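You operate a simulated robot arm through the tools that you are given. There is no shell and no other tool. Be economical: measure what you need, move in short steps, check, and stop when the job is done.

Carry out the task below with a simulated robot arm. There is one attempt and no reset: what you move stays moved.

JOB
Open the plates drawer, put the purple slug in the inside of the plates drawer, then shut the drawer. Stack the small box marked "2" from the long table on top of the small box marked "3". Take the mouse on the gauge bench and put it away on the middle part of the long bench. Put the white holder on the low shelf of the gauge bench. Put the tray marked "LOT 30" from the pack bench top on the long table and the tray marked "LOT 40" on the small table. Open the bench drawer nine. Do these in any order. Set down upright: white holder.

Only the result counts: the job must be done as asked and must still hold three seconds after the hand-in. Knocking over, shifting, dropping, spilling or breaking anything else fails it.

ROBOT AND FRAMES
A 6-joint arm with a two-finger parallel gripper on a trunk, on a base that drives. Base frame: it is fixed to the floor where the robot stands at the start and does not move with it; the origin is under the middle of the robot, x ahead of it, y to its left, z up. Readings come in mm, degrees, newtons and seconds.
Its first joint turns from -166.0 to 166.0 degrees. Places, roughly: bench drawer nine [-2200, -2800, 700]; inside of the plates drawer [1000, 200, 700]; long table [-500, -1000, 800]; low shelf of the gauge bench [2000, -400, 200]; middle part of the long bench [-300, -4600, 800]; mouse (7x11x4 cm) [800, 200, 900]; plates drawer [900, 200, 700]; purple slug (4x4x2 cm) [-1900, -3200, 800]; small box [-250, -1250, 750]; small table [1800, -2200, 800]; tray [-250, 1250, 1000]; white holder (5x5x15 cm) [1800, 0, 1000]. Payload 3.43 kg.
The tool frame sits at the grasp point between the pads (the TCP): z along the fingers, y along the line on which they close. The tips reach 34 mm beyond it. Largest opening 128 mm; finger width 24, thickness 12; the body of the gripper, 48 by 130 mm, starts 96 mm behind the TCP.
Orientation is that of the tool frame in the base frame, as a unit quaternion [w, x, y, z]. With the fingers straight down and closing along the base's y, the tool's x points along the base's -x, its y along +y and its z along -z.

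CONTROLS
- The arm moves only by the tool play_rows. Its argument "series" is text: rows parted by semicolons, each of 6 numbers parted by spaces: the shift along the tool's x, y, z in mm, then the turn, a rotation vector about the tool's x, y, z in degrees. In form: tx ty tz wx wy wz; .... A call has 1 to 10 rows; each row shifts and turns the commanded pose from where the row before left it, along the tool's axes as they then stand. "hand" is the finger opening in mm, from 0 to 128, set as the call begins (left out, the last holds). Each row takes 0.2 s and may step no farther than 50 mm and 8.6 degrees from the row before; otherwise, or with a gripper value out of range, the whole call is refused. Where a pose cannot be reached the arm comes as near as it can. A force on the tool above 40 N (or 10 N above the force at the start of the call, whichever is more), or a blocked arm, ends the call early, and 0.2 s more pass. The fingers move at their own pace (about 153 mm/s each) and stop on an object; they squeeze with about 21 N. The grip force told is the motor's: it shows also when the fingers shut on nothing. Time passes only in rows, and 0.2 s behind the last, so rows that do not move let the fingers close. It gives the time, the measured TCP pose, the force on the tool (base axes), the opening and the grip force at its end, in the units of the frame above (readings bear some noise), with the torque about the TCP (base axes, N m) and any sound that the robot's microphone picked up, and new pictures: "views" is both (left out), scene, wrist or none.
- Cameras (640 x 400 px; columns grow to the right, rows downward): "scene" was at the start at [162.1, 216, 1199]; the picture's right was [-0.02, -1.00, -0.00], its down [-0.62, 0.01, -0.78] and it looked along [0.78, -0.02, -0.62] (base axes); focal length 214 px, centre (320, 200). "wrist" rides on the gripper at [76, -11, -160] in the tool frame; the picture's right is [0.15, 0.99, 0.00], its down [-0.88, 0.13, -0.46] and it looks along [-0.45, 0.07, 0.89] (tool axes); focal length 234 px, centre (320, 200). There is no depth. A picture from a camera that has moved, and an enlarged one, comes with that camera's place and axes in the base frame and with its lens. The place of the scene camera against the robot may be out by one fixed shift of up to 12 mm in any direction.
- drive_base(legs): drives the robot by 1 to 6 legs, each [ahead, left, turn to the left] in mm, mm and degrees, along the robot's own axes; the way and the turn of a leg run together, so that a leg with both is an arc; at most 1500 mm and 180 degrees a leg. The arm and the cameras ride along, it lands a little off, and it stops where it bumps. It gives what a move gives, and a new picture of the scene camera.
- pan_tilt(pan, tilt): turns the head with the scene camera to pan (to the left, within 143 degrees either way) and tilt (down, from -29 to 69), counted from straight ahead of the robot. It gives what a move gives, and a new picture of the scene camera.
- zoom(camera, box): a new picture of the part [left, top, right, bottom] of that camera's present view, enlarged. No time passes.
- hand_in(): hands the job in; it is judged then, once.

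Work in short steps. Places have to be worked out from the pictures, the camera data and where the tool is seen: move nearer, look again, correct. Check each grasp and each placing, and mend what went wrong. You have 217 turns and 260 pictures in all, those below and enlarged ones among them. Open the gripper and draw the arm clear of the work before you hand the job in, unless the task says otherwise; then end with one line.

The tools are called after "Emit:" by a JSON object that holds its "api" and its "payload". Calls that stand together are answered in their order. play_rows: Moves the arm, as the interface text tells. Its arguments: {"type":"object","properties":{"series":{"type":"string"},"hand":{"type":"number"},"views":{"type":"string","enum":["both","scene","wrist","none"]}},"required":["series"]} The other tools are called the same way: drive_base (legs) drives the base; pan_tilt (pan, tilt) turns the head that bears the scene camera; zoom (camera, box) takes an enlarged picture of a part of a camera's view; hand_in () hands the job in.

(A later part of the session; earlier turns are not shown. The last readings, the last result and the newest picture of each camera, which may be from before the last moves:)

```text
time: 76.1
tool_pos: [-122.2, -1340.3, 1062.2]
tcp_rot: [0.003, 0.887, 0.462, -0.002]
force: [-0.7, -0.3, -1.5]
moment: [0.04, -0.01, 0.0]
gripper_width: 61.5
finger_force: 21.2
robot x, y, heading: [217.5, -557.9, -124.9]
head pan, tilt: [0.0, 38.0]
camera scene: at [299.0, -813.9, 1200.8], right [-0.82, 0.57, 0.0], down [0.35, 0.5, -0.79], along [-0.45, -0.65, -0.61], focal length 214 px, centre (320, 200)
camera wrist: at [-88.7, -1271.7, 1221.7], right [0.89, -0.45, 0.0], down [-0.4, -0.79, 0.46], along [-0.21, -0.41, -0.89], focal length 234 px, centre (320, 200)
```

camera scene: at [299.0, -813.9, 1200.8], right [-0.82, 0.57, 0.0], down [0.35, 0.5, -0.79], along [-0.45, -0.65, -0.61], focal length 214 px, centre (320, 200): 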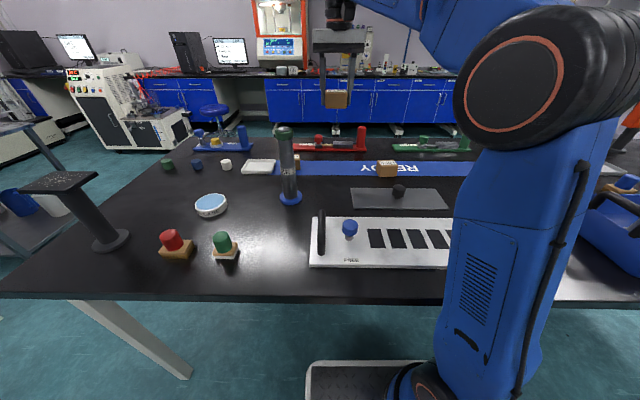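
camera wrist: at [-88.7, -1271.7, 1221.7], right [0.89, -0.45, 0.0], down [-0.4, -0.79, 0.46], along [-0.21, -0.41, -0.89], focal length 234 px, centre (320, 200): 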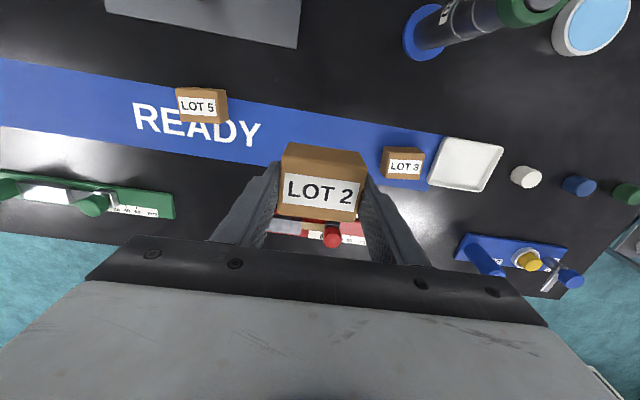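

The elbow is close to the head mast and the reach fell ~9 mm short, so it likely touches. I swing the arm back right, then drive the base left so LOT 3 lies straight ahead.

Emit:
{"api": "play_rows", "payload": {"series": "0 -20 0 0 0 0;0 -35 0 0 0 0;0 -40 0 0 0 0;0 -40 0 0 0 0;0 -40 0 0 0 0;0 -25 0 0 0 0", "views": "none"}}

Emit:
{"api": "drive_base", "payload": {"legs": [[0, 350, 0]]}}

Emit:
{"api": "play_rows", "payload": {"series": "0 0 0 0 0 0", "views": "wrist"}}

```text
time: 77.5
tool_pos: [-288.9, -1235.4, 1055.9]
tcp_rot: [0.0, 0.886, 0.463, 0.0]
force: [0.1, 0.1, -1.1]
moment: [0.05, -0.02, -0.01]
gripper_width: 61.3
finger_force: 21.2
robot x, y, heading: [215.7, -559.3, -124.8]
head pan, tilt: [0.0, 38.0]
```

```text
time: 79.8
tool_pos: [5.4, -1440.7, 1056.5]
tcp_rot: [0.0, 0.886, 0.464, 0.0]
force: [-0.5, -0.2, -1.3]
moment: [0.02, 0.0, -0.03]
gripper_width: 61.4
finger_force: 21.4
robot x, y, heading: [505.0, -763.2, -124.7]
head pan, tilt: [0.0, 38.0]
camera scene: at [590.4, -1024.1, 1199.5], right [-0.82, 0.57, 0.0], down [0.35, 0.51, -0.79], along [-0.45, -0.65, -0.62], focal length 214 px, centre (320, 200)
```

scene: 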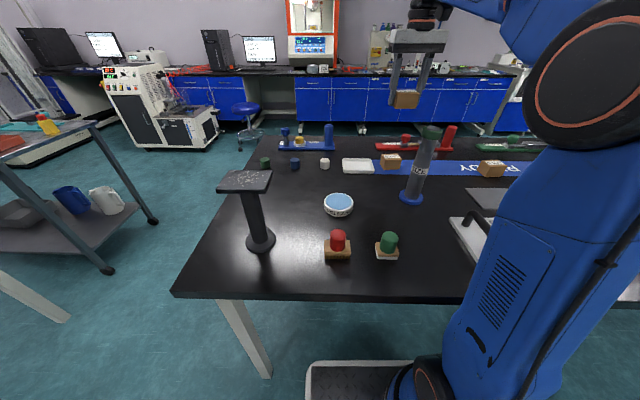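

```text
time: 80.2
tool_pos: [6.2, -1440.6, 1055.6]
tcp_rot: [0.0, 0.885, 0.465, 0.001]
force: [-0.2, -0.2, -0.9]
moment: [0.02, -0.01, 0.02]
gripper_width: 61.4
finger_force: 21.2
robot x, y, heading: [507.8, -763.1, -124.7]
head pan, tilt: [0.0, 38.0]
camera wrist: at [38.9, -1372.5, 1216.9], right [0.9, -0.44, 0.0], down [-0.39, -0.8, 0.46], along [-0.2, -0.41, -0.89], focal length 234 px, centre (320, 200)
```

wrist: 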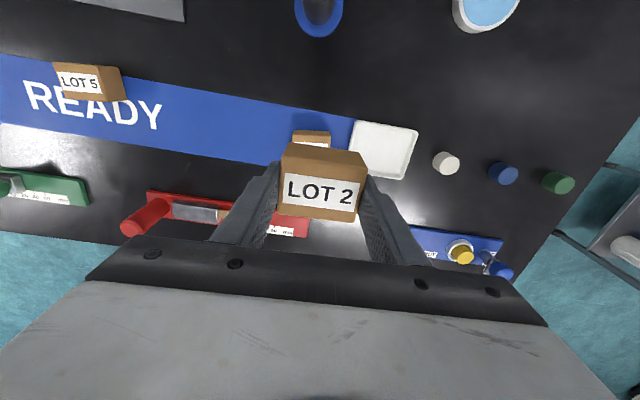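

Box 3 computed at ≈[-21,-1455]; I align (30 mm ahead, 14 mm right) and descend to z≈910.

Emit:
{"api": "play_rows", "payload": {"series": "-15 -7 0 0 0 0;-15 -7 0 0 0 0;0 0 30 0 0 0;0 0 40 0 0 0;0 0 40 0 0 0;0 0 25 0 0 0;0 0 10 0 0 0"}}

```text
time: 81.8
tool_pos: [-22.0, -1456.7, 909.9]
tcp_rot: [0.0, 0.885, 0.465, 0.001]
force: [0.2, 0.2, -1.6]
moment: [0.02, 0.01, 0.01]
gripper_width: 61.4
finger_force: 20.9
robot x, y, heading: [509.0, -762.0, -124.7]
head pan, tilt: [0.0, 38.0]
camera scene: at [590.4, -1024.1, 1199.5], right [-0.82, 0.57, 0.0], down [0.35, 0.51, -0.79], along [-0.45, -0.65, -0.62], focal length 214 px, centre (320, 200)
camera wrist: at [11.3, -1389.6, 1071.5], right [0.9, -0.44, 0.0], down [-0.39, -0.8, 0.46], along [-0.2, -0.41, -0.89], focal length 234 px, centre (320, 200)
```

scene: 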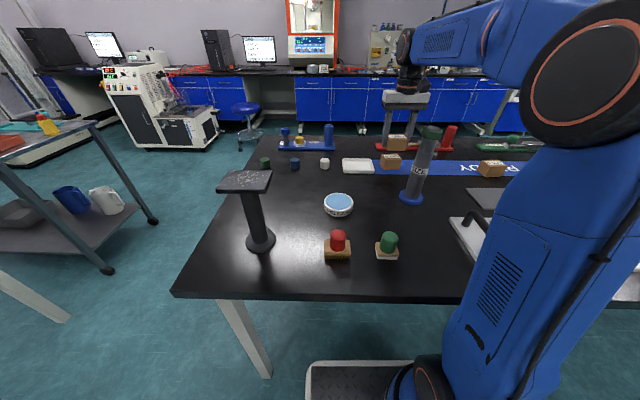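
wrist: 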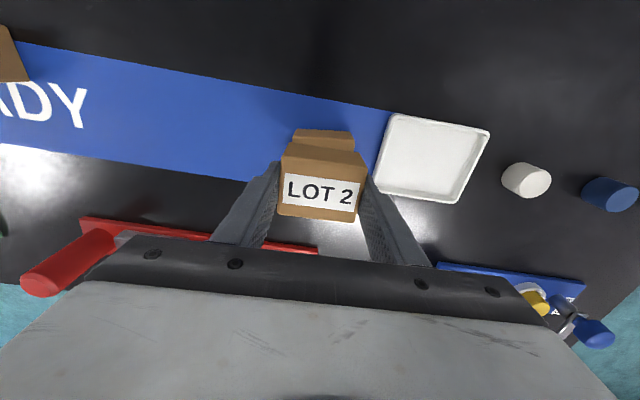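

Emit:
{"api": "zoom", "payload": {"camera": "scene", "box": [350, 110, 446, 200]}}

Emit:
{"api": "zoom", "payload": {"camera": "wrist", "box": [240, 100, 400, 230]}}

```text
4.44 times, centred on (398, 155) of scene
camera zoom: at [590.4, -1024.1, 1199.5], right [-0.82, 0.57, 0.0], down [0.35, 0.51, -0.79], along [-0.45, -0.65, -0.62], focal length 953 px, centre (-27, 400)
```

zoom: 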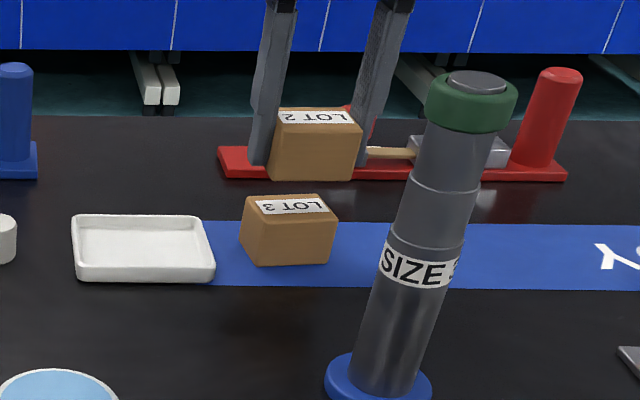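

```text
3.08 times, centred on (320, 165) of wrist
camera zoom: at [11.3, -1389.6, 1071.5], right [0.9, -0.44, 0.0], down [-0.39, -0.8, 0.46], along [-0.2, -0.41, -0.89], focal length 720 px, centre (320, 308)
```

zoom: 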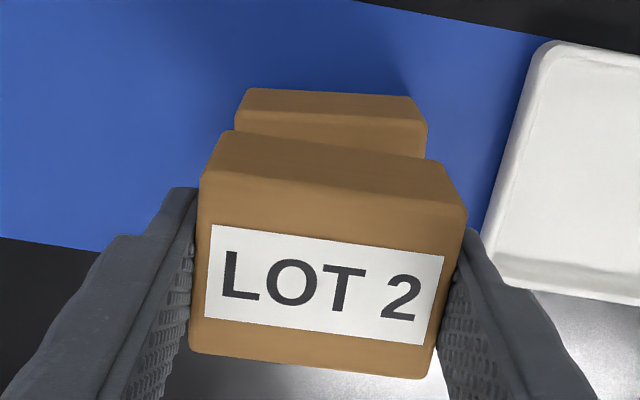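

Alignment is within a few mm. I lower in small steps until contact.

Emit:
{"api": "play_rows", "payload": {"series": "0 0 12 0 0 0;0 0 8 0 0 0;0 0 4 0 0 0;0 0 3 0 0 0;0 0 2 0 0 0", "views": "none"}}

```text
time: 83.0
tool_pos: [-23.0, -1457.8, 882.7]
tcp_rot: [0.0, 0.886, 0.464, -0.001]
force: [0.2, 0.2, -1.9]
moment: [0.06, -0.02, 0.0]
gripper_width: 61.5
finger_force: 20.9
robot x, y, heading: [508.3, -760.8, -124.6]
head pan, tilt: [0.0, 38.0]
```

Emit:
{"api": "play_rows", "payload": {"series": "0 0 2 0 0 0;0 0 2 0 0 0;0 0 1.5 0 0 0", "views": "scene"}}

Emit:
{"api": "zoom", "payload": {"camera": "scene", "box": [350, 110, 446, 200]}}

```text
time: 83.8
tool_pos: [-22.3, -1457.2, 879.8]
tcp_rot: [0.0, 0.886, 0.464, -0.002]
force: [-3.9, -5.2, 22.9]
moment: [-0.01, 0.1, 0.02]
gripper_width: 61.7
finger_force: 21.2
robot x, y, heading: [506.9, -758.8, -124.7]
head pan, tilt: [0.0, 38.0]
camera scene: at [590.8, -1023.7, 1199.5], right [-0.82, 0.57, 0.0], down [0.35, 0.51, -0.79], along [-0.45, -0.65, -0.62], focal length 214 px, centre (320, 200)
```

scene: 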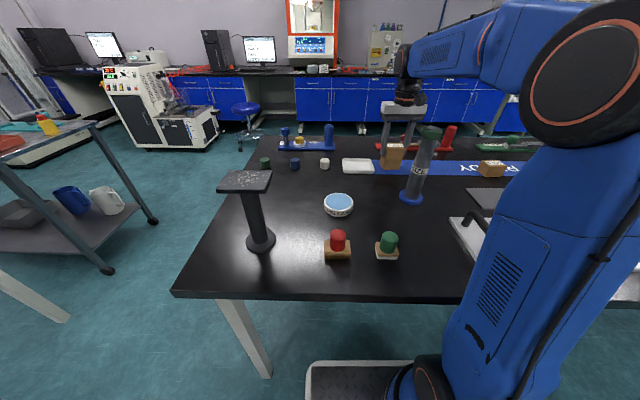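

```text
4.44 times, centred on (398, 155) of scene
camera zoom: at [590.8, -1023.7, 1199.5], right [-0.82, 0.57, 0.0], down [0.35, 0.51, -0.79], along [-0.45, -0.65, -0.62], focal length 953 px, centre (-27, 400)
```

zoom: 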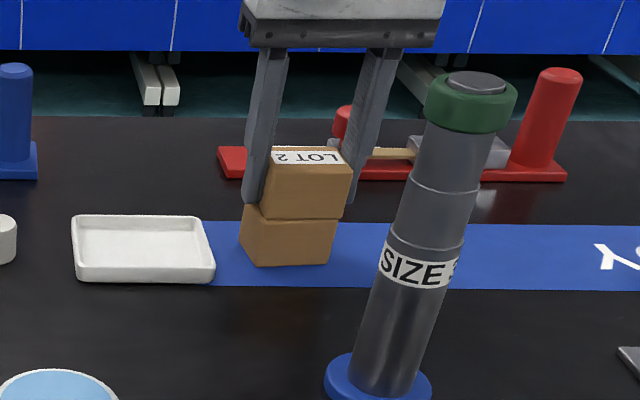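

Box 2 sits on box 3, only a few mm off. I ease the pressure and release.

Emit:
{"api": "play_rows", "payload": {"series": "0 0 -1 0 0 0;0 0 -0.7 0 0 0;0 0 0 0 0 0", "views": "none"}}

Emit:
{"api": "play_rows", "payload": {"series": "0 0 0 0 0 0;0 0 0 0 0 0", "hand": 90, "views": "none"}}

Emit:
{"api": "play_rows", "payload": {"series": "0 0 -20 0 0 0;0 0 -40 0 0 0;0 0 -45 0 0 0;0 0 -45 0 0 0;0 0 -45 0 0 0;0 0 -30 0 0 0"}}

Emit:
{"api": "zoom", "payload": {"camera": "scene", "box": [350, 110, 446, 200]}}

```text
time: 84.6
tool_pos: [-22.1, -1457.1, 877.4]
tcp_rot: [0.001, 0.885, 0.465, -0.001]
force: [-1.8, -2.8, 10.0]
moment: [-0.26, 0.13, 0.01]
gripper_width: 61.3
finger_force: 20.6
robot x, y, heading: [510.8, -758.7, -124.5]
head pan, tilt: [0.0, 38.0]
```

```text
time: 85.2
tool_pos: [-22.6, -1457.0, 877.8]
tcp_rot: [0.0, 0.885, 0.465, 0.0]
force: [0.3, -0.2, 0.3]
moment: [0.0, 0.0, -0.02]
gripper_width: 90.2
finger_force: 0.1
robot x, y, heading: [509.6, -757.5, -124.4]
head pan, tilt: [0.0, 38.0]
```

```text
time: 86.6
tool_pos: [-20.3, -1452.4, 1108.1]
tcp_rot: [0.001, 0.885, 0.465, -0.002]
force: [0.4, -0.3, 0.0]
moment: [-0.01, -0.01, -0.02]
gripper_width: 90.0
finger_force: 0.0
robot x, y, heading: [510.8, -755.7, -124.7]
head pan, tilt: [0.0, 38.0]
camera scene: at [593.2, -1020.1, 1200.0], right [-0.82, 0.57, 0.0], down [0.35, 0.5, -0.79], along [-0.45, -0.65, -0.61], focal length 214 px, centre (320, 200)
camera wrist: at [13.1, -1383.9, 1268.6], right [0.9, -0.44, 0.0], down [-0.39, -0.8, 0.46], along [-0.2, -0.41, -0.89], focal length 234 px, centre (320, 200)
```

scene: 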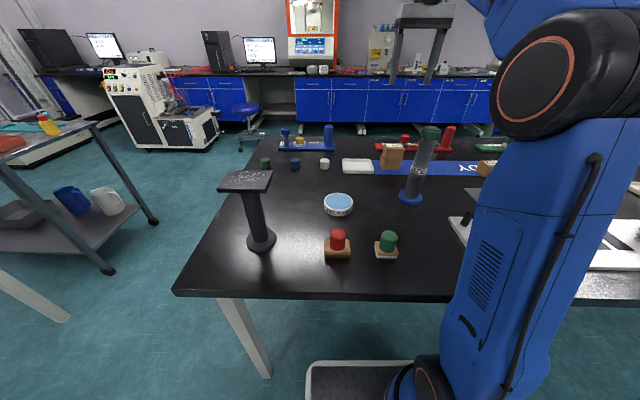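
wrist: 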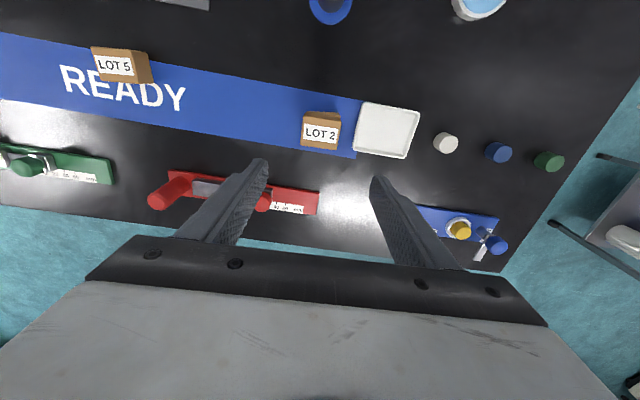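

```text
4.44 times, centred on (398, 155) of scene
camera zoom: at [593.2, -1020.1, 1200.0], right [-0.82, 0.57, 0.0], down [0.35, 0.5, -0.79], along [-0.45, -0.65, -0.61], focal length 953 px, centre (-27, 400)
```

zoom: 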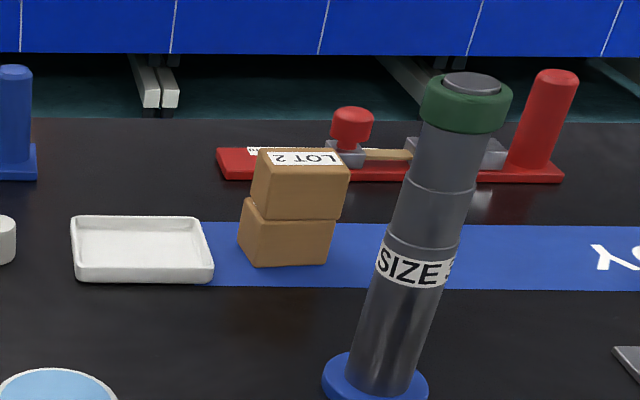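

Stack is good. I retract the arm, then look left toward the small table from here.

Emit:
{"api": "play_rows", "payload": {"series": "40 -25 0 0 0 0;40 -25 0 0 0 0;40 -25 0 0 0 0;40 -25 0 0 0 0;40 -25 0 0 0 0;40 -25 0 0 0 0;40 -25 0 0 0 0;40 -25 0 0 0 0;40 -25 0 0 0 0;30 -25 0 0 0 0", "views": "none"}}

Emit:
{"api": "pan_tilt", "payload": {"pan": 75, "tilt": 25}}

```text
time: 88.8
tool_pos: [-6.8, -996.0, 1104.3]
tcp_rot: [0.0, 0.885, 0.465, 0.0]
force: [-1.2, -0.1, -0.4]
moment: [-0.03, 0.0, 0.04]
gripper_width: 89.8
finger_force: 0.1
robot x, y, heading: [508.8, -761.6, -124.8]
head pan, tilt: [0.0, 38.0]
```

```text
time: 90.3
tool_pos: [-7.6, -996.1, 1103.8]
tcp_rot: [-0.001, 0.885, 0.465, 0.0]
force: [0.0, 0.4, 0.3]
moment: [0.01, 0.0, -0.02]
gripper_width: 90.1
finger_force: 0.1
robot x, y, heading: [506.4, -761.0, -124.5]
head pan, tilt: [75.0, 25.0]
camera scene: at [699.2, -1023.2, 1219.8], right [-0.76, -0.65, 0.0], down [-0.27, 0.32, -0.91], along [0.59, -0.69, -0.42], focal length 214 px, centre (320, 200)
```

scene: 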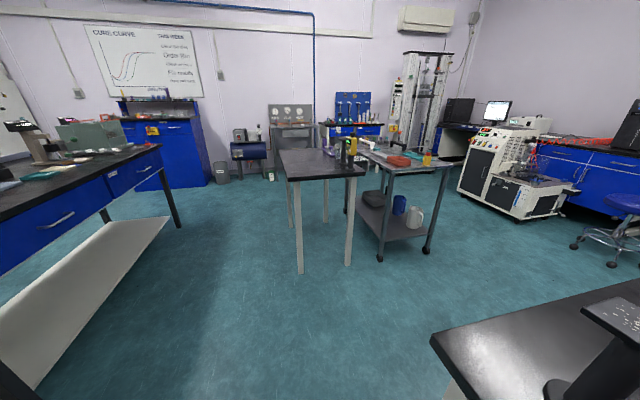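

The small table (near face at room-a≈2430) is visible with free near end. I now return to the pack bench for LOT 40.

Emit:
{"api": "drive_base", "payload": {"legs": [[-230, 0, 0], [0, 0, 90], [0, 0, 90], [0, 1086, 0], [0, 1086, 0], [320, 0, 0]]}}

Emit:
{"api": "pan_tilt", "payload": {"pan": 0, "tilt": 38}}

```text
time: 111.7
tool_pos: [-446.2, 1167.9, 1104.6]
tcp_rot: [0.0, -0.463, 0.886, 0.0]
force: [-0.1, 0.1, -0.5]
moment: [-0.02, -0.01, 0.01]
gripper_width: 90.1
finger_force: 0.1
robot x, y, heading: [-963.6, 937.4, 55.1]
head pan, tilt: [75.0, 25.0]
camera scene: at [-1161.3, 1193.5, 1219.8], right [0.76, 0.65, 0.0], down [0.27, -0.32, -0.91], along [-0.58, 0.69, -0.42], focal length 214 px, centre (320, 200)
```

scene: 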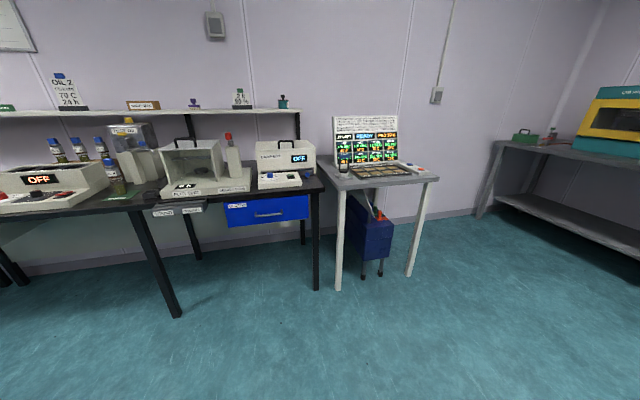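

```text
time: 113.2
tool_pos: [-446.7, 1167.9, 1103.0]
tcp_rot: [0.0, -0.463, 0.886, -0.001]
force: [0.3, -0.8, -0.3]
moment: [0.01, 0.02, 0.01]
gripper_width: 90.0
finger_force: 0.1
robot x, y, heading: [-964.4, 930.9, 55.1]
head pan, tilt: [0.0, 38.0]
camera scene: at [-1052.6, 1194.0, 1199.5], right [0.82, -0.57, 0.0], down [-0.35, -0.51, -0.79], along [0.45, 0.65, -0.62], focal length 214 px, centre (320, 200)
```

scene: 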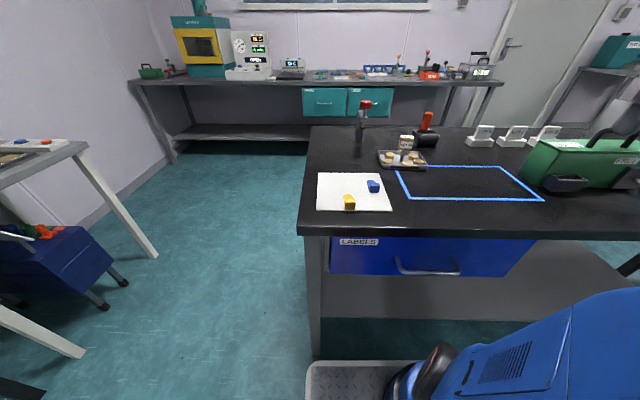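

LOT 40 knob estimated at [-519, 1528]. I move near it, at height, and look.

Emit:
{"api": "play_rows", "payload": {"series": "-25 38 0 0 0 0;-25 38 0 0 0 0;-25 38 0 0 0 0;-25 38 0 0 0 0;-25 38 0 0 0 0;-25 38 0 0 0 0;-25 38 0 0 0 0", "views": "wrist"}}

```text
time: 114.8
tool_pos: [-565.4, 1461.6, 1107.1]
tcp_rot: [0.0, -0.462, 0.887, -0.001]
force: [0.0, 0.0, 0.6]
moment: [0.05, -0.01, -0.03]
gripper_width: 90.1
finger_force: 0.2
robot x, y, heading: [-965.8, 938.0, 55.2]
head pan, tilt: [0.0, 38.0]
camera wrist: at [-600.5, 1391.2, 1266.5], right [-0.9, 0.45, 0.0], down [0.4, 0.8, 0.46], along [0.2, 0.41, -0.89], focal length 234 px, centre (320, 200)
```

wrist: 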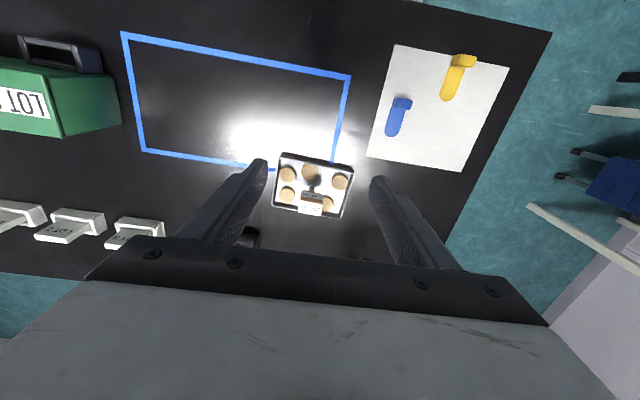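

Knob at [-516, 1531]. Move 86 mm ahead and lower to above the knob.

Emit:
{"api": "play_rows", "payload": {"series": "-43 0 0 0 0 0;-43 0 0 0 0 0;0 0 40 0 0 0;0 0 40 0 0 0", "views": "wrist"}}

```text
time: 115.8
tool_pos: [-516.4, 1533.6, 1023.8]
tcp_rot: [0.0, -0.463, 0.886, 0.0]
force: [0.0, -0.1, -0.5]
moment: [0.02, 0.01, 0.01]
gripper_width: 90.0
finger_force: 0.2
robot x, y, heading: [-961.6, 930.8, 55.1]
head pan, tilt: [0.0, 38.0]
camera wrist: at [-550.6, 1463.0, 1184.6], right [-0.9, 0.44, 0.0], down [0.4, 0.8, 0.46], along [0.2, 0.41, -0.89], focal length 234 px, centre (320, 200)
```

wrist: 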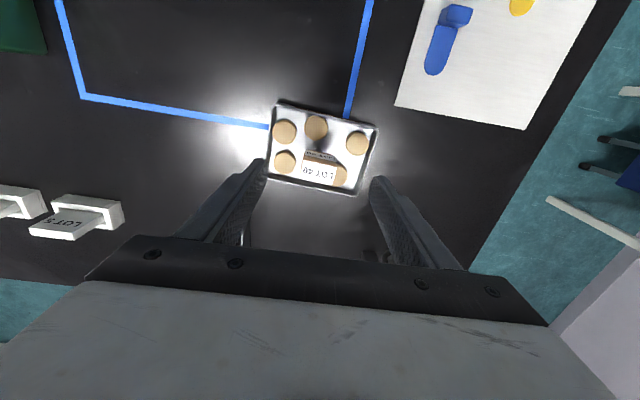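

Centred; the tray is turned ~5°, so I turn the tool 5° and lower to 952, then close.

Emit:
{"api": "play_rows", "payload": {"series": "0 0 24 0 0 5;0 0 24 0 0 0;0 0 22 0 0 0;0 0 0 0 0 0", "views": "wrist"}}

Emit:
{"api": "play_rows", "payload": {"series": "0 0 0 0 0 0;0 0 0 0 0 0;0 0 0 0 0 0", "hand": 15, "views": "wrist"}}

```text
time: 116.8
tool_pos: [-514.4, 1532.0, 954.3]
tcp_rot: [0.0, -0.424, 0.906, 0.0]
force: [1.2, 0.7, 0.2]
moment: [0.01, 0.03, -0.01]
gripper_width: 89.8
finger_force: 0.0
robot x, y, heading: [-964.8, 932.5, 55.3]
head pan, tilt: [0.0, 38.0]
camera wrist: at [-555.6, 1466.0, 1114.9], right [-0.85, 0.52, 0.0], down [0.46, 0.76, 0.46], along [0.24, 0.39, -0.89], focal length 234 px, centre (320, 200)
```

wrist: 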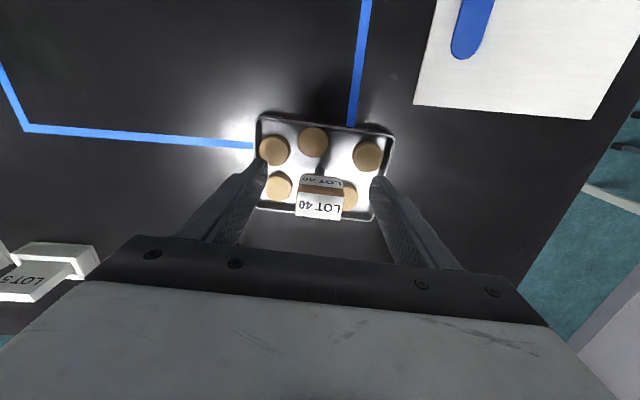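

```text
time: 117.6
tool_pos: [-516.0, 1532.6, 954.9]
tcp_rot: [-0.001, -0.425, 0.905, -0.001]
force: [0.4, -0.5, 0.4]
moment: [0.01, -0.03, 0.03]
gripper_width: 35.9
finger_force: 21.2
robot x, y, heading: [-960.3, 932.4, 55.1]
head pan, tilt: [0.0, 38.0]
camera wrist: at [-555.6, 1466.0, 1115.0], right [-0.85, 0.52, 0.0], down [0.46, 0.76, 0.46], along [0.24, 0.39, -0.89], focal length 234 px, centre (320, 200)
```

wrist: 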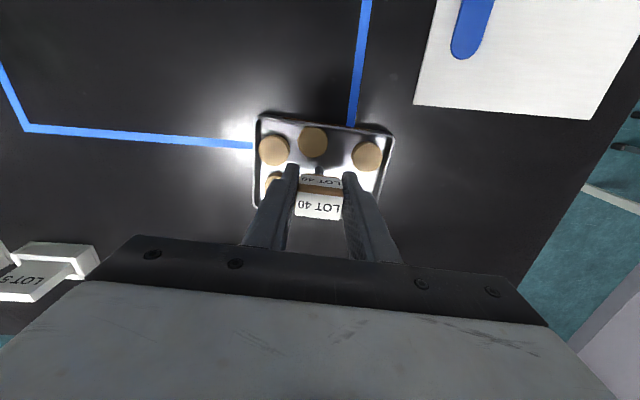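

LOT 40 gripped. Lift gently, turn the wrist back, and draw in.

Emit:
{"api": "play_rows", "payload": {"series": "0 0 -5 0 0 0;0 0 -10 0 0 0;0 0 -15 0 0 0;0 0 -20 0 0 0;0 0 -25 0 0 0;0 0 -25 0 0 0;0 0 -25 0 0 0;0 0 -20 0 0 0;0 0 -10 0 0 -3;0 0 -5 0 0 -2", "views": "none"}}

Emit:
{"api": "play_rows", "payload": {"series": "10 0 0 0 0 0;20 0 0 0 0 0;30 0 0 0 0 0;35 0 0 0 0 0;35 0 0 0 0 0;35 0 0 0 0 0;35 0 0 0 0 0;35 0 0 0 0 0;30 0 0 0 0 0;15 0 0 0 0 0", "views": "both"}}

```text
time: 119.8
tool_pos: [-515.3, 1534.2, 1112.3]
tcp_rot: [0.0, -0.463, 0.886, 0.0]
force: [0.2, -0.1, -1.7]
moment: [-0.03, -0.01, -0.01]
gripper_width: 35.8
finger_force: 21.2
robot x, y, heading: [-962.1, 934.8, 55.1]
head pan, tilt: [0.0, 38.0]
```

```text
time: 122.0
tool_pos: [-679.8, 1303.0, 1112.7]
tcp_rot: [0.0, -0.464, 0.886, 0.0]
force: [0.5, 0.6, -2.3]
moment: [-0.01, 0.01, 0.03]
gripper_width: 35.9
finger_force: 21.1
robot x, y, heading: [-964.5, 931.8, 55.1]
head pan, tilt: [0.0, 38.0]
camera scene: at [-1052.5, 1194.1, 1199.4], right [0.82, -0.57, 0.0], down [-0.35, -0.51, -0.79], along [0.45, 0.65, -0.62], focal length 214 px, centre (320, 200)
camera wrist: at [-712.6, 1233.9, 1273.2], right [-0.9, 0.44, 0.0], down [0.4, 0.8, 0.46], along [0.2, 0.41, -0.89], focal length 234 px, centre (320, 200)
```

scene: 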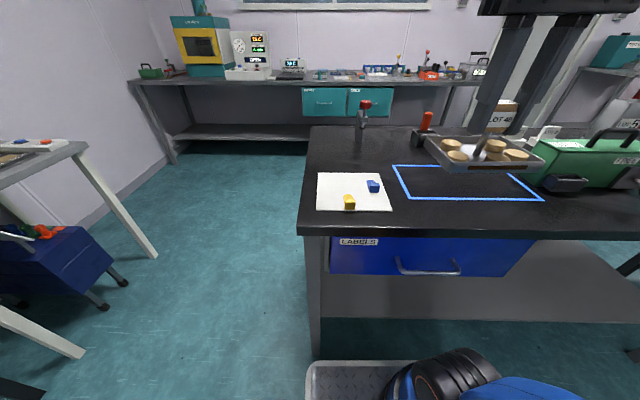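
wrist: 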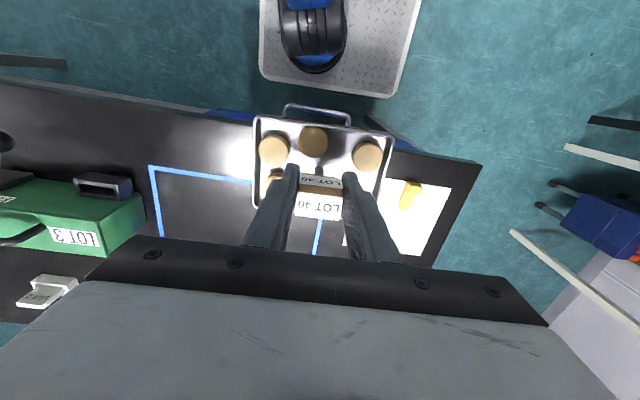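

Now the drive toward the small table: back out, turn right 90°, then ahead along the aisle.

Emit:
{"api": "drive_base", "payload": {"legs": [[-270, 0, 0], [0, 0, -90], [1450, 0, 0], [1450, 0, 0], [200, 0, 0]]}}

```text
time: 142.5
tool_pos: [1731.4, -1407.3, 1113.0]
tcp_rot: [-0.001, 0.316, 0.949, -0.001]
force: [1.2, 0.3, -2.9]
moment: [0.01, -0.01, -0.03]
gripper_width: 36.1
finger_force: 20.9
robot x, y, heading: [1372.6, -1111.9, -36.9]
head pan, tilt: [0.0, 38.0]
camera scene: at [1632.2, -1035.3, 1199.5], right [-0.6, -0.8, 0.0], down [-0.49, 0.37, -0.79], along [0.63, -0.47, -0.62], focal length 214 px, centre (320, 200)
```

scene: 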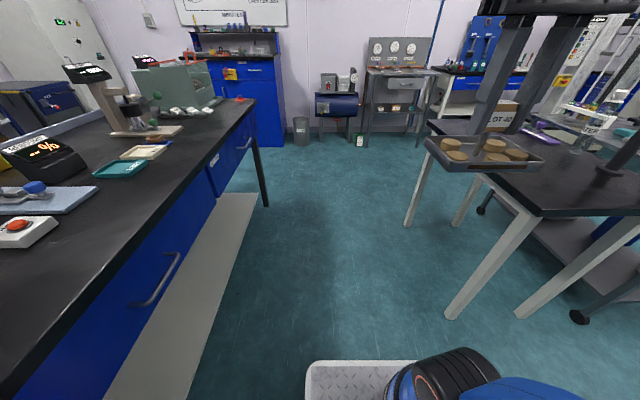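

The small table is ahead-right. I shift right and straighten the heading.

Emit:
{"api": "drive_base", "payload": {"legs": [[0, 0, 2], [0, -560, 0]]}}

```text
time: 146.1
tool_pos: [1422.8, -1857.4, 1113.0]
tcp_rot: [0.0, 0.294, 0.956, -0.001]
force: [0.1, -0.2, -2.3]
moment: [0.02, 0.03, 0.03]
gripper_width: 35.9
finger_force: 21.1
robot x, y, heading: [1050.1, -1573.8, -33.9]
head pan, tilt: [0.0, 38.0]
camera scene: at [1307.3, -1490.1, 1199.5], right [-0.56, -0.83, 0.0], down [-0.51, 0.35, -0.79], along [0.65, -0.44, -0.62], focal length 214 px, centre (320, 200)
```

scene: 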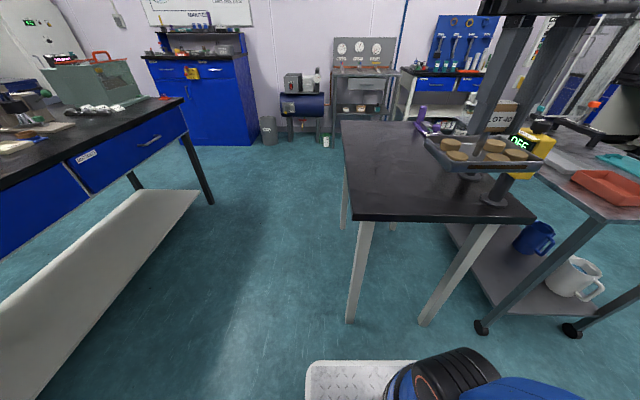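

Free space on the left part of the small table, about 700 mm ahead of me. I extend 235 mm and lower to z≈890.

Emit:
{"api": "play_rows", "payload": {"series": "-10 1 0 0 0 0;-20 1 0 0 0 0;-30 2 0 0 0 0;-35 2 0 0 0 0;-40 2 0 0 0 0;-40 2 0 0 0 0;-30 0 0 0 0 0;-20 0 0 0 0 0;-10 0 0 0 0 0", "views": "none"}}

Emit:
{"api": "play_rows", "payload": {"series": "0 0 10 0 0 0;0 0 20 0 0 0;0 0 30 0 0 0;0 0 35 0 0 0;0 0 35 0 0 0;0 0 35 0 0 0;0 0 25 0 0 0;0 0 15 0 0 0;0 0 10 0 0 0;0 0 5 0 0 0"}}

```text
time: 148.1
tool_pos: [1622.6, -1980.9, 1113.6]
tcp_rot: [0.0, 0.295, 0.956, 0.0]
force: [0.5, 0.0, -1.0]
moment: [0.0, -0.03, -0.01]
gripper_width: 35.9
finger_force: 20.9
robot x, y, heading: [1050.8, -1581.5, -34.1]
head pan, tilt: [0.0, 38.0]
```

```text
time: 150.3
tool_pos: [1622.4, -1981.5, 893.2]
tcp_rot: [0.0, 0.294, 0.956, 0.0]
force: [-1.0, 0.7, -2.3]
moment: [0.02, -0.01, -0.01]
gripper_width: 35.9
finger_force: 21.2
robot x, y, heading: [1052.6, -1574.6, -34.4]
head pan, tilt: [0.0, 38.0]
camera scene: at [1307.3, -1490.1, 1199.5], right [-0.56, -0.83, 0.0], down [-0.51, 0.35, -0.79], along [0.65, -0.44, -0.62], focal length 214 px, centre (320, 200)
camera wrist: at [1553.5, -1949.3, 1053.5], right [0.43, 0.9, 0.0], down [0.8, -0.39, 0.46], along [0.41, -0.2, -0.89], focal length 234 px, centre (320, 200)
```

scene: 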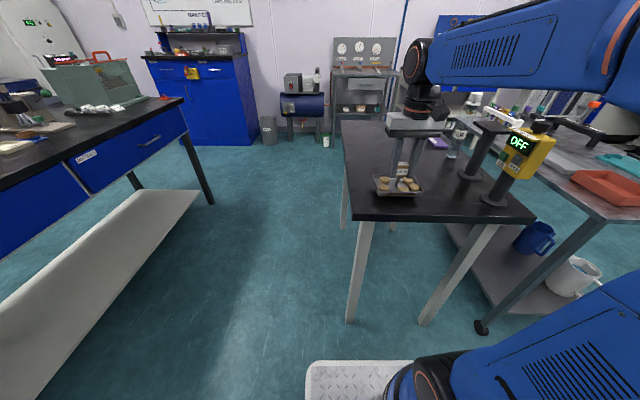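
wrist: 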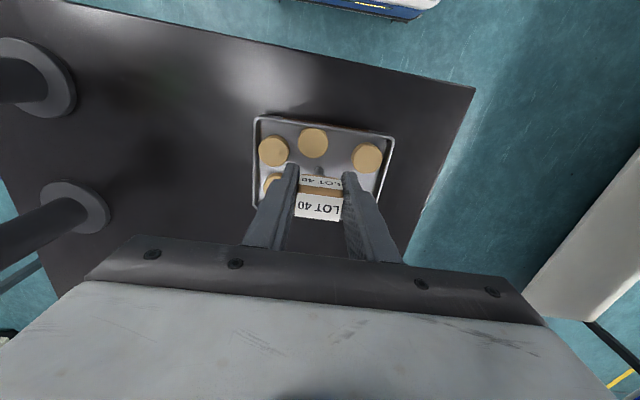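

Good spot; I shift 30 mm further from the edge and lower in small steps.

Emit:
{"api": "play_rows", "payload": {"series": "0 -10 0 0 0 0;0 -20 0 0 0 0;0 0 5 0 0 0;0 0 4 0 0 0;0 0 3 0 0 0;0 0 2 0 0 0;0 0 2 0 0 0", "views": "none"}}

```text
time: 151.9
tool_pos: [1606.5, -2006.1, 877.2]
tcp_rot: [0.0, 0.294, 0.956, -0.001]
force: [0.2, 0.1, -1.7]
moment: [-0.01, 0.05, -0.02]
gripper_width: 35.9
finger_force: 21.1
robot x, y, heading: [1049.3, -1576.3, -34.0]
head pan, tilt: [0.0, 38.0]
```

Emit:
{"api": "play_rows", "payload": {"series": "0 0 2 0 0 0;0 0 2 0 0 0;0 0 2 0 0 0", "views": "none"}}

```text
time: 152.7
tool_pos: [1606.0, -2004.5, 871.3]
tcp_rot: [0.0, 0.294, 0.956, -0.001]
force: [-2.1, -2.2, 18.3]
moment: [-0.04, -0.13, 0.02]
gripper_width: 35.8
finger_force: 18.5
robot x, y, heading: [1051.2, -1577.4, -34.0]
head pan, tilt: [0.0, 38.0]
```

Contact at 871. Ease up slightly, open, and rise.

Emit:
{"api": "play_rows", "payload": {"series": "0 0 -1 0 0 0;0 0 -0.5 0 0 0;0 0 0 0 0 0", "views": "none"}}

Emit:
{"api": "play_rows", "payload": {"series": "0 0 0 0 0 0;0 0 0 0 0 0;0 0 0 0 0 0", "hand": 90, "views": "none"}}

Emit:
{"api": "play_rows", "payload": {"series": "0 0 -20 0 0 0;0 0 -40 0 0 0;0 0 -45 0 0 0;0 0 -45 0 0 0;0 0 -45 0 0 0;0 0 -40 0 0 0;40 0 0 0 0 0;40 0 0 0 0 0;40 0 0 0 0 0;40 0 0 0 0 0"}}

```text
time: 153.5
tool_pos: [1606.6, -2005.7, 871.0]
tcp_rot: [-0.002, 0.294, 0.956, 0.0]
force: [0.1, 0.2, -2.2]
moment: [0.0, 0.04, 0.05]
gripper_width: 35.9
finger_force: 20.8
robot x, y, heading: [1051.3, -1575.2, -34.3]
head pan, tilt: [0.0, 38.0]
```

```text
time: 154.3
tool_pos: [1605.5, -2007.1, 873.7]
tcp_rot: [0.0, 0.294, 0.956, 0.0]
force: [0.1, -0.5, -0.1]
moment: [0.03, 0.01, 0.0]
gripper_width: 90.1
finger_force: 0.0
robot x, y, heading: [1047.3, -1573.4, -34.3]
head pan, tilt: [0.0, 38.0]
```

```text
time: 156.5
tool_pos: [1475.0, -1918.1, 1106.5]
tcp_rot: [-0.001, 0.294, 0.956, 0.001]
force: [0.7, 0.2, -0.8]
moment: [0.03, 0.07, 0.04]
gripper_width: 90.2
finger_force: 0.2
robot x, y, heading: [1051.1, -1572.7, -34.3]
head pan, tilt: [0.0, 38.0]
camera scene: at [1307.7, -1490.3, 1199.4], right [-0.56, -0.83, 0.0], down [-0.51, 0.35, -0.79], along [0.65, -0.44, -0.62], focal length 214 px, centre (320, 200)
camera wrist: at [1404.3, -1885.9, 1267.6], right [0.43, 0.9, 0.0], down [0.8, -0.39, 0.45], along [0.41, -0.2, -0.89], focal length 234 px, centre (320, 200)
```

scene: 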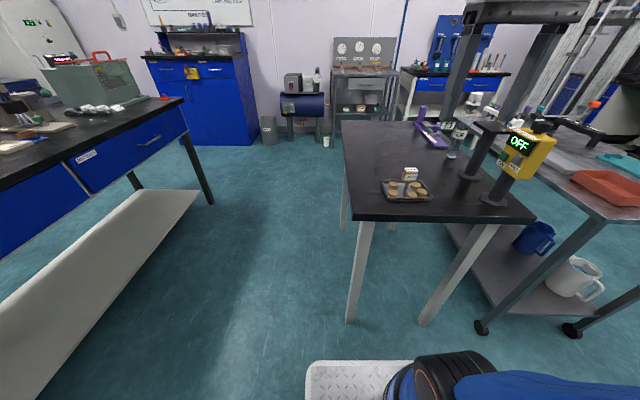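
wrist: 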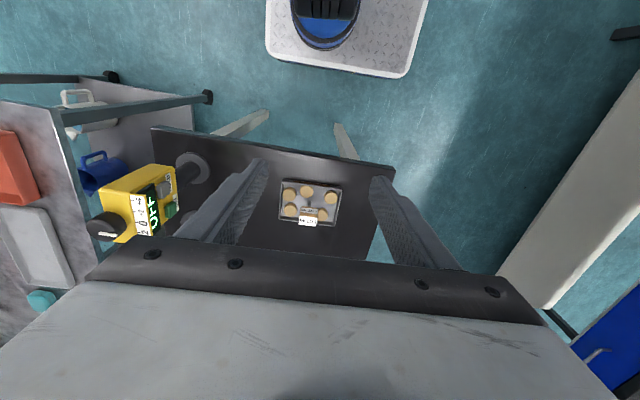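

LOT 40 stands well. Next the white holder: I drive back to the aisle, face the gauge bench near room-a≈1500.

Emit:
{"api": "drive_base", "payload": {"legs": [[0, 620, 0], [0, 0, 89.2], [100, 230, 0]]}}

```text
time: 165.2
tool_pos: [1606.4, -426.1, 1107.2]
tcp_rot: [-0.001, -0.467, 0.884, 0.0]
force: [0.5, 0.4, 0.3]
moment: [0.03, 0.0, 0.0]
gripper_width: 90.0
finger_force: 0.1
robot x, y, heading: [1268.1, -846.6, 55.7]
head pan, tilt: [0.0, 38.0]
camera scene: at [1173.4, -589.1, 1199.5], right [0.83, -0.56, 0.0], down [-0.35, -0.51, -0.79], along [0.44, 0.65, -0.62], focal length 214 px, centre (320, 200)
```

scene: 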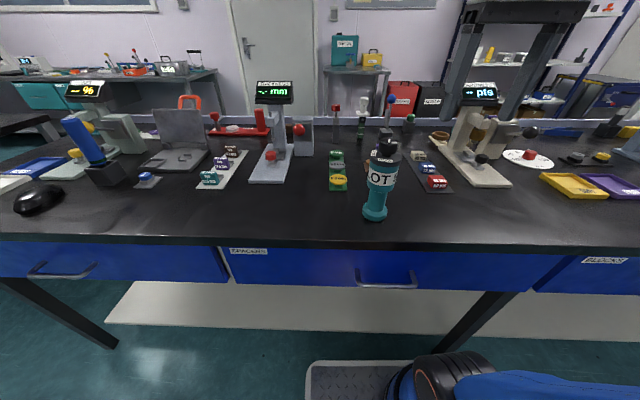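

Emit:
{"api": "zoom", "payload": {"camera": "scene", "box": [200, 60, 440, 210]}}

Emit:
{"api": "zoom", "payload": {"camera": "scene", "box": [420, 60, 640, 200]}}

```text
2.67 times, centred on (320, 135) of scene
camera zoom: at [1173.4, -589.1, 1199.5], right [0.83, -0.56, 0.0], down [-0.35, -0.51, -0.79], along [0.44, 0.65, -0.62], focal length 572 px, centre (320, 373)
```

zoom: 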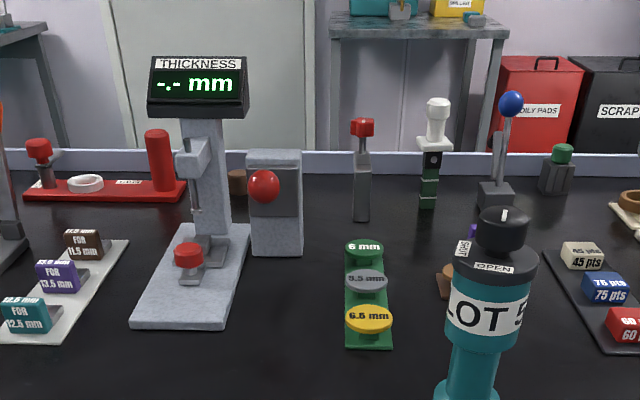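

```text
2.86 times, centred on (530, 130) of scene
camera zoom: at [1173.4, -589.1, 1199.5], right [0.83, -0.56, 0.0], down [-0.35, -0.51, -0.79], along [0.44, 0.65, -0.62], focal length 613 px, centre (-280, 400)
```

zoom: 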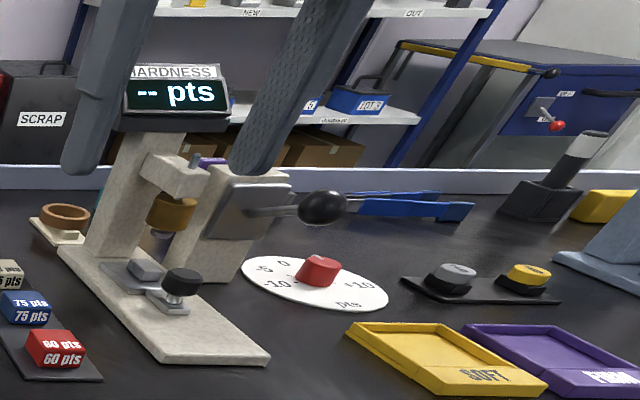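

I zoom in on the candidate for the white holder at the back.

Emit:
{"api": "zoom", "payload": {"camera": "scene", "box": [330, 85, 420, 145]}}

```text
6.67 times, centred on (375, 115) of scene
camera zoom: at [1173.4, -589.1, 1199.5], right [0.83, -0.56, 0.0], down [-0.35, -0.51, -0.79], along [0.44, 0.65, -0.62], focal length 1430 px, centre (-47, 767)
```

zoom: 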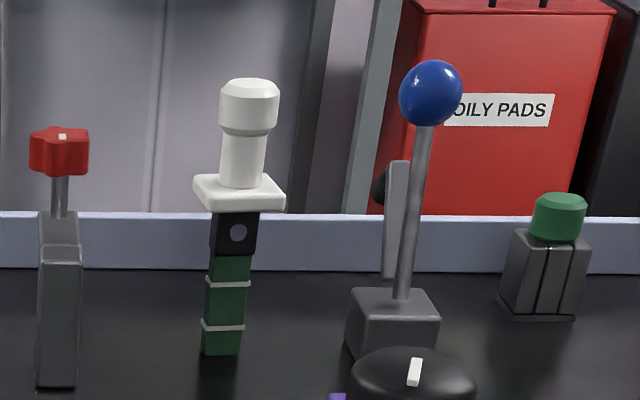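

The white-topped piece (≈[1737,-29], cap z≈1015) is the holder; LOT 5 bottle stands in front, so I raise and draw in the arm before driving closer.

Emit:
{"api": "play_rows", "payload": {"series": "25 0 -40 0 0 0;25 0 -40 0 0 0;25 0 -40 0 0 0;25 0 0 0 0 0;25 0 0 0 0 0", "hand": 70, "views": "none"}}

Emit:
{"api": "drive_base", "payload": {"legs": [[130, 130, -0.7]]}}

```text
time: 166.4
tool_pos: [1559.9, -489.3, 1123.6]
tcp_rot: [0.002, -0.469, 0.883, 0.0]
force: [0.1, 0.1, 0.4]
moment: [0.0, -0.01, -0.01]
gripper_width: 69.9
finger_force: 0.0
out of reach, approached as far as the arm can: row 2, 3, 4, 5
robot x, y, heading: [1264.2, -848.6, 55.7]
head pan, tilt: [0.0, 38.0]
```

```text
time: 167.9
tool_pos: [1530.8, -311.9, 1125.9]
tcp_rot: [0.002, -0.463, 0.887, 0.0]
force: [0.1, -0.2, -0.2]
moment: [0.0, 0.03, 0.0]
gripper_width: 69.9
finger_force: 0.1
robot x, y, heading: [1230.2, -669.3, 55.1]
head pan, tilt: [0.0, 38.0]
camera scene: at [1142.8, -407.7, 1199.5], right [0.82, -0.57, 0.0], down [-0.35, -0.5, -0.79], along [0.45, 0.65, -0.62], focal length 214 px, centre (320, 200)
```

scene: 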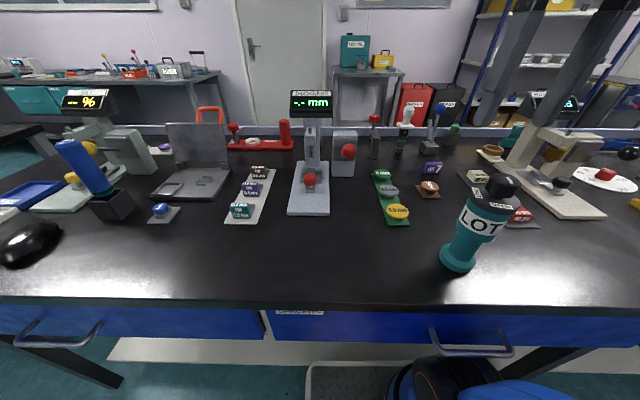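

I zoom on the holder for an accurate second sighting.

Emit:
{"api": "zoom", "payload": {"camera": "scene", "box": [350, 90, 460, 170]}}

```text
5.00 times, centred on (405, 130) of scene
camera zoom: at [1142.8, -407.7, 1199.5], right [0.82, -0.57, 0.0], down [-0.35, -0.5, -0.79], along [0.45, 0.65, -0.62], focal length 1072 px, centre (-105, 550)
```

zoom: 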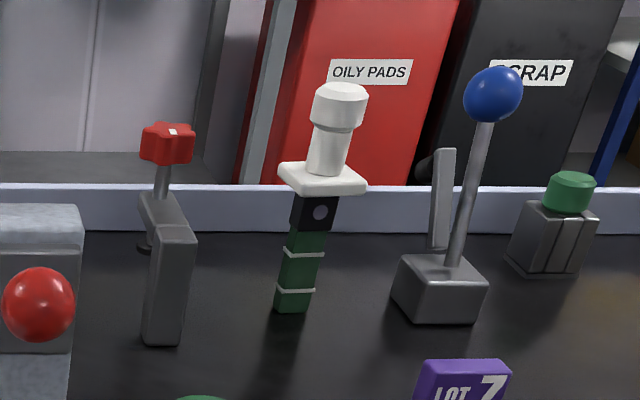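

Stereo gives the cap centre ≈[1784, 12, 1005]. I extend and pitch the tool up to 45° so the same grasp will fit under the bench.

Emit:
{"api": "play_rows", "payload": {"series": "-40 0 0 0 0 0;-40 0 0 0 0 0;-40 0 0 0 0 0;0 0 0 0 -7.5 0;0 0 0 0 -7.5 0;0 0 0 0 -7.5 0;0 0 0 0 -7.5 0;0 0 0 0 -7.5 0;0 0 0 0 -7.5 0"}}

```text
time: 169.9
tool_pos: [1599.8, -213.0, 1125.2]
tcp_rot: [0.341, -0.427, 0.818, 0.179]
force: [1.6, -0.3, 0.6]
moment: [-0.06, 0.0, -0.01]
gripper_width: 70.4
finger_force: 0.1
robot x, y, heading: [1231.9, -668.6, 55.2]
head pan, tilt: [0.0, 38.0]
camera scene: at [1142.9, -407.5, 1199.4], right [0.82, -0.57, 0.0], down [-0.35, -0.51, -0.79], along [0.45, 0.65, -0.62], focal length 214 px, centre (320, 200)
camera wrist: at [1513.4, -358.0, 1184.9], right [-0.87, 0.48, -0.1], down [0.06, 0.32, 0.95], along [0.49, 0.82, -0.31], focal length 234 px, centre (320, 200)
```

scene: 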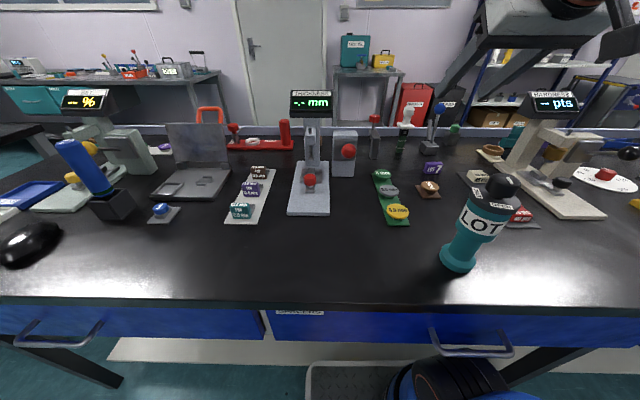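
wrist: 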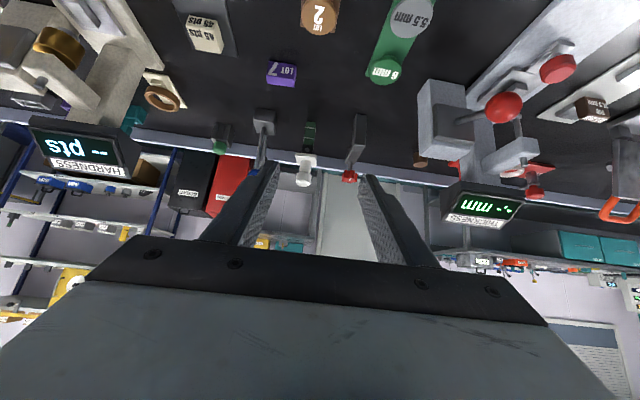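

Pose reached; the holder cap shows between the fingers. I approach to 80 mm before it.

Emit:
{"api": "play_rows", "payload": {"series": "-23.6 -4.2 40 0 0 0;-23.6 -4.2 40 0 0 0;-23.6 -4.2 40 0 0 0;-23.6 -4.2 40 0 0 0;-23.6 -4.2 41 0 0 0;0 0 10 0 0 0"}}

```text
time: 171.3
tool_pos: [1750.7, -36.1, 1060.1]
tcp_rot: [0.341, -0.427, 0.818, 0.178]
force: [-1.5, -0.4, 0.5]
moment: [-0.02, -0.02, 0.01]
gripper_width: 70.2
finger_force: 0.2
robot x, y, heading: [1231.7, -668.4, 55.4]
head pan, tilt: [0.0, 38.0]
camera scene: at [1142.7, -407.8, 1199.5], right [0.82, -0.57, 0.0], down [-0.35, -0.5, -0.79], along [0.45, 0.65, -0.62], focal length 214 px, centre (320, 200)
camera wrist: at [1663.5, -179.7, 1120.8], right [-0.87, 0.48, -0.1], down [0.06, 0.32, 0.95], along [0.49, 0.82, -0.31], focal length 234 px, centre (320, 200)
```

scene: 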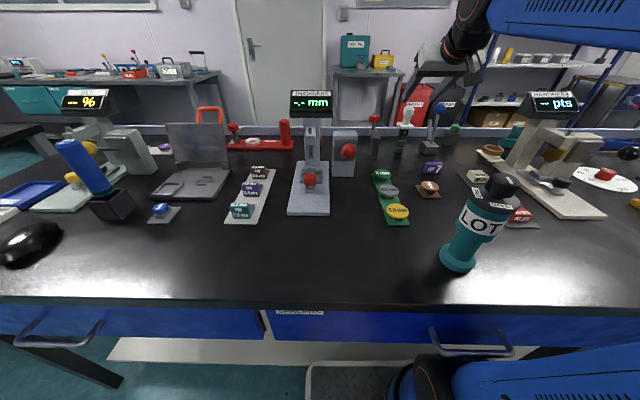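
wrist: 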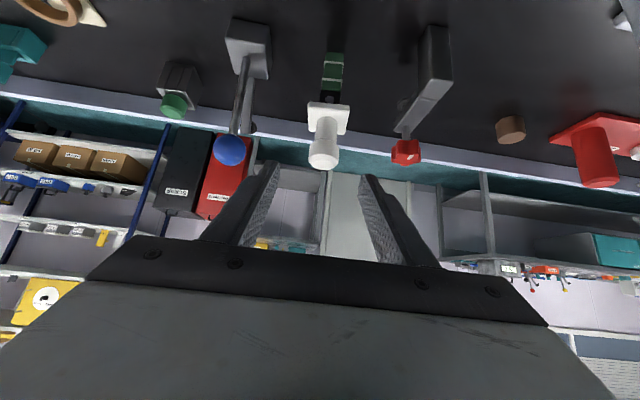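

Cap at ≈[1780, 12, 998]. I advance 83 mm along the tool and check.

Emit:
{"api": "play_rows", "payload": {"series": "2 1.7 30 0 0 0;2 1.7 28 0 0 0;0 0 25 0 0 0"}}

Emit:
{"api": "zoom", "payload": {"camera": "scene", "box": [350, 70, 460, 170]}}

```text
time: 172.2
tool_pos: [1769.7, 1.2, 1011.0]
tcp_rot: [0.345, -0.426, 0.817, 0.181]
force: [-0.2, 0.1, -0.7]
moment: [0.01, -0.01, -0.01]
gripper_width: 69.9
finger_force: 0.1
robot x, y, heading: [1228.8, -675.6, 55.0]
head pan, tilt: [0.0, 38.0]
camera scene: at [1135.1, -421.1, 1201.3], right [0.82, -0.57, 0.0], down [-0.35, -0.5, -0.79], along [0.45, 0.65, -0.61], focal length 214 px, centre (320, 200)
camera wrist: at [1682.7, -144.0, 1067.6], right [-0.87, 0.48, -0.1], down [0.06, 0.31, 0.95], along [0.49, 0.82, -0.3], focal length 234 px, centre (320, 200)
```

scene: 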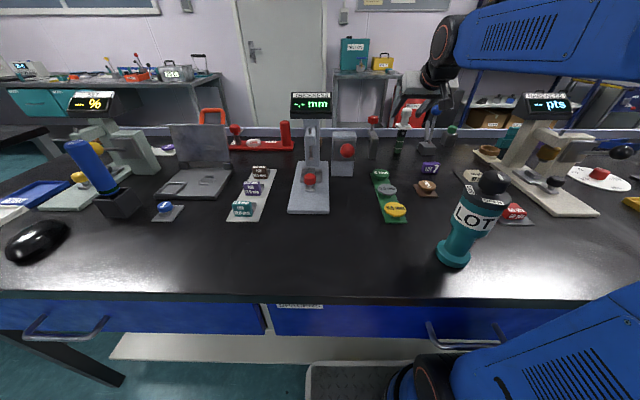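
wrist: 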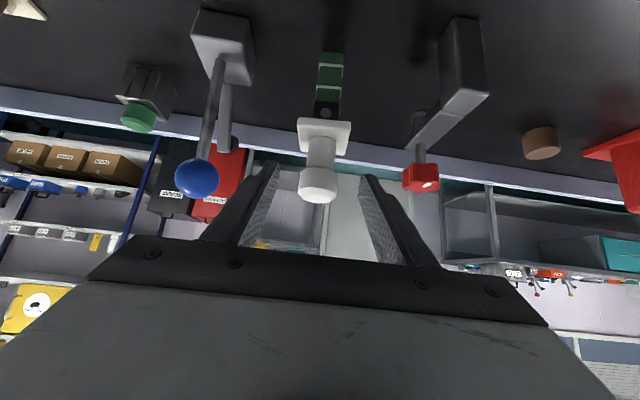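

```text
4.00 times, centred on (405, 120) of scene
camera zoom: at [1135.1, -421.1, 1201.3], right [0.82, -0.57, 0.0], down [-0.35, -0.5, -0.79], along [0.45, 0.65, -0.61], focal length 858 px, centre (-20, 520)
```

zoom: 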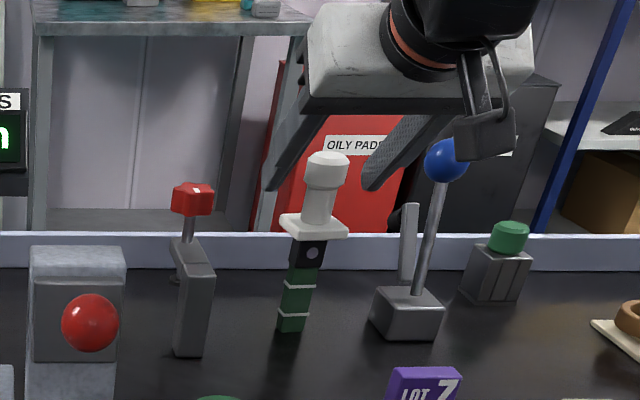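

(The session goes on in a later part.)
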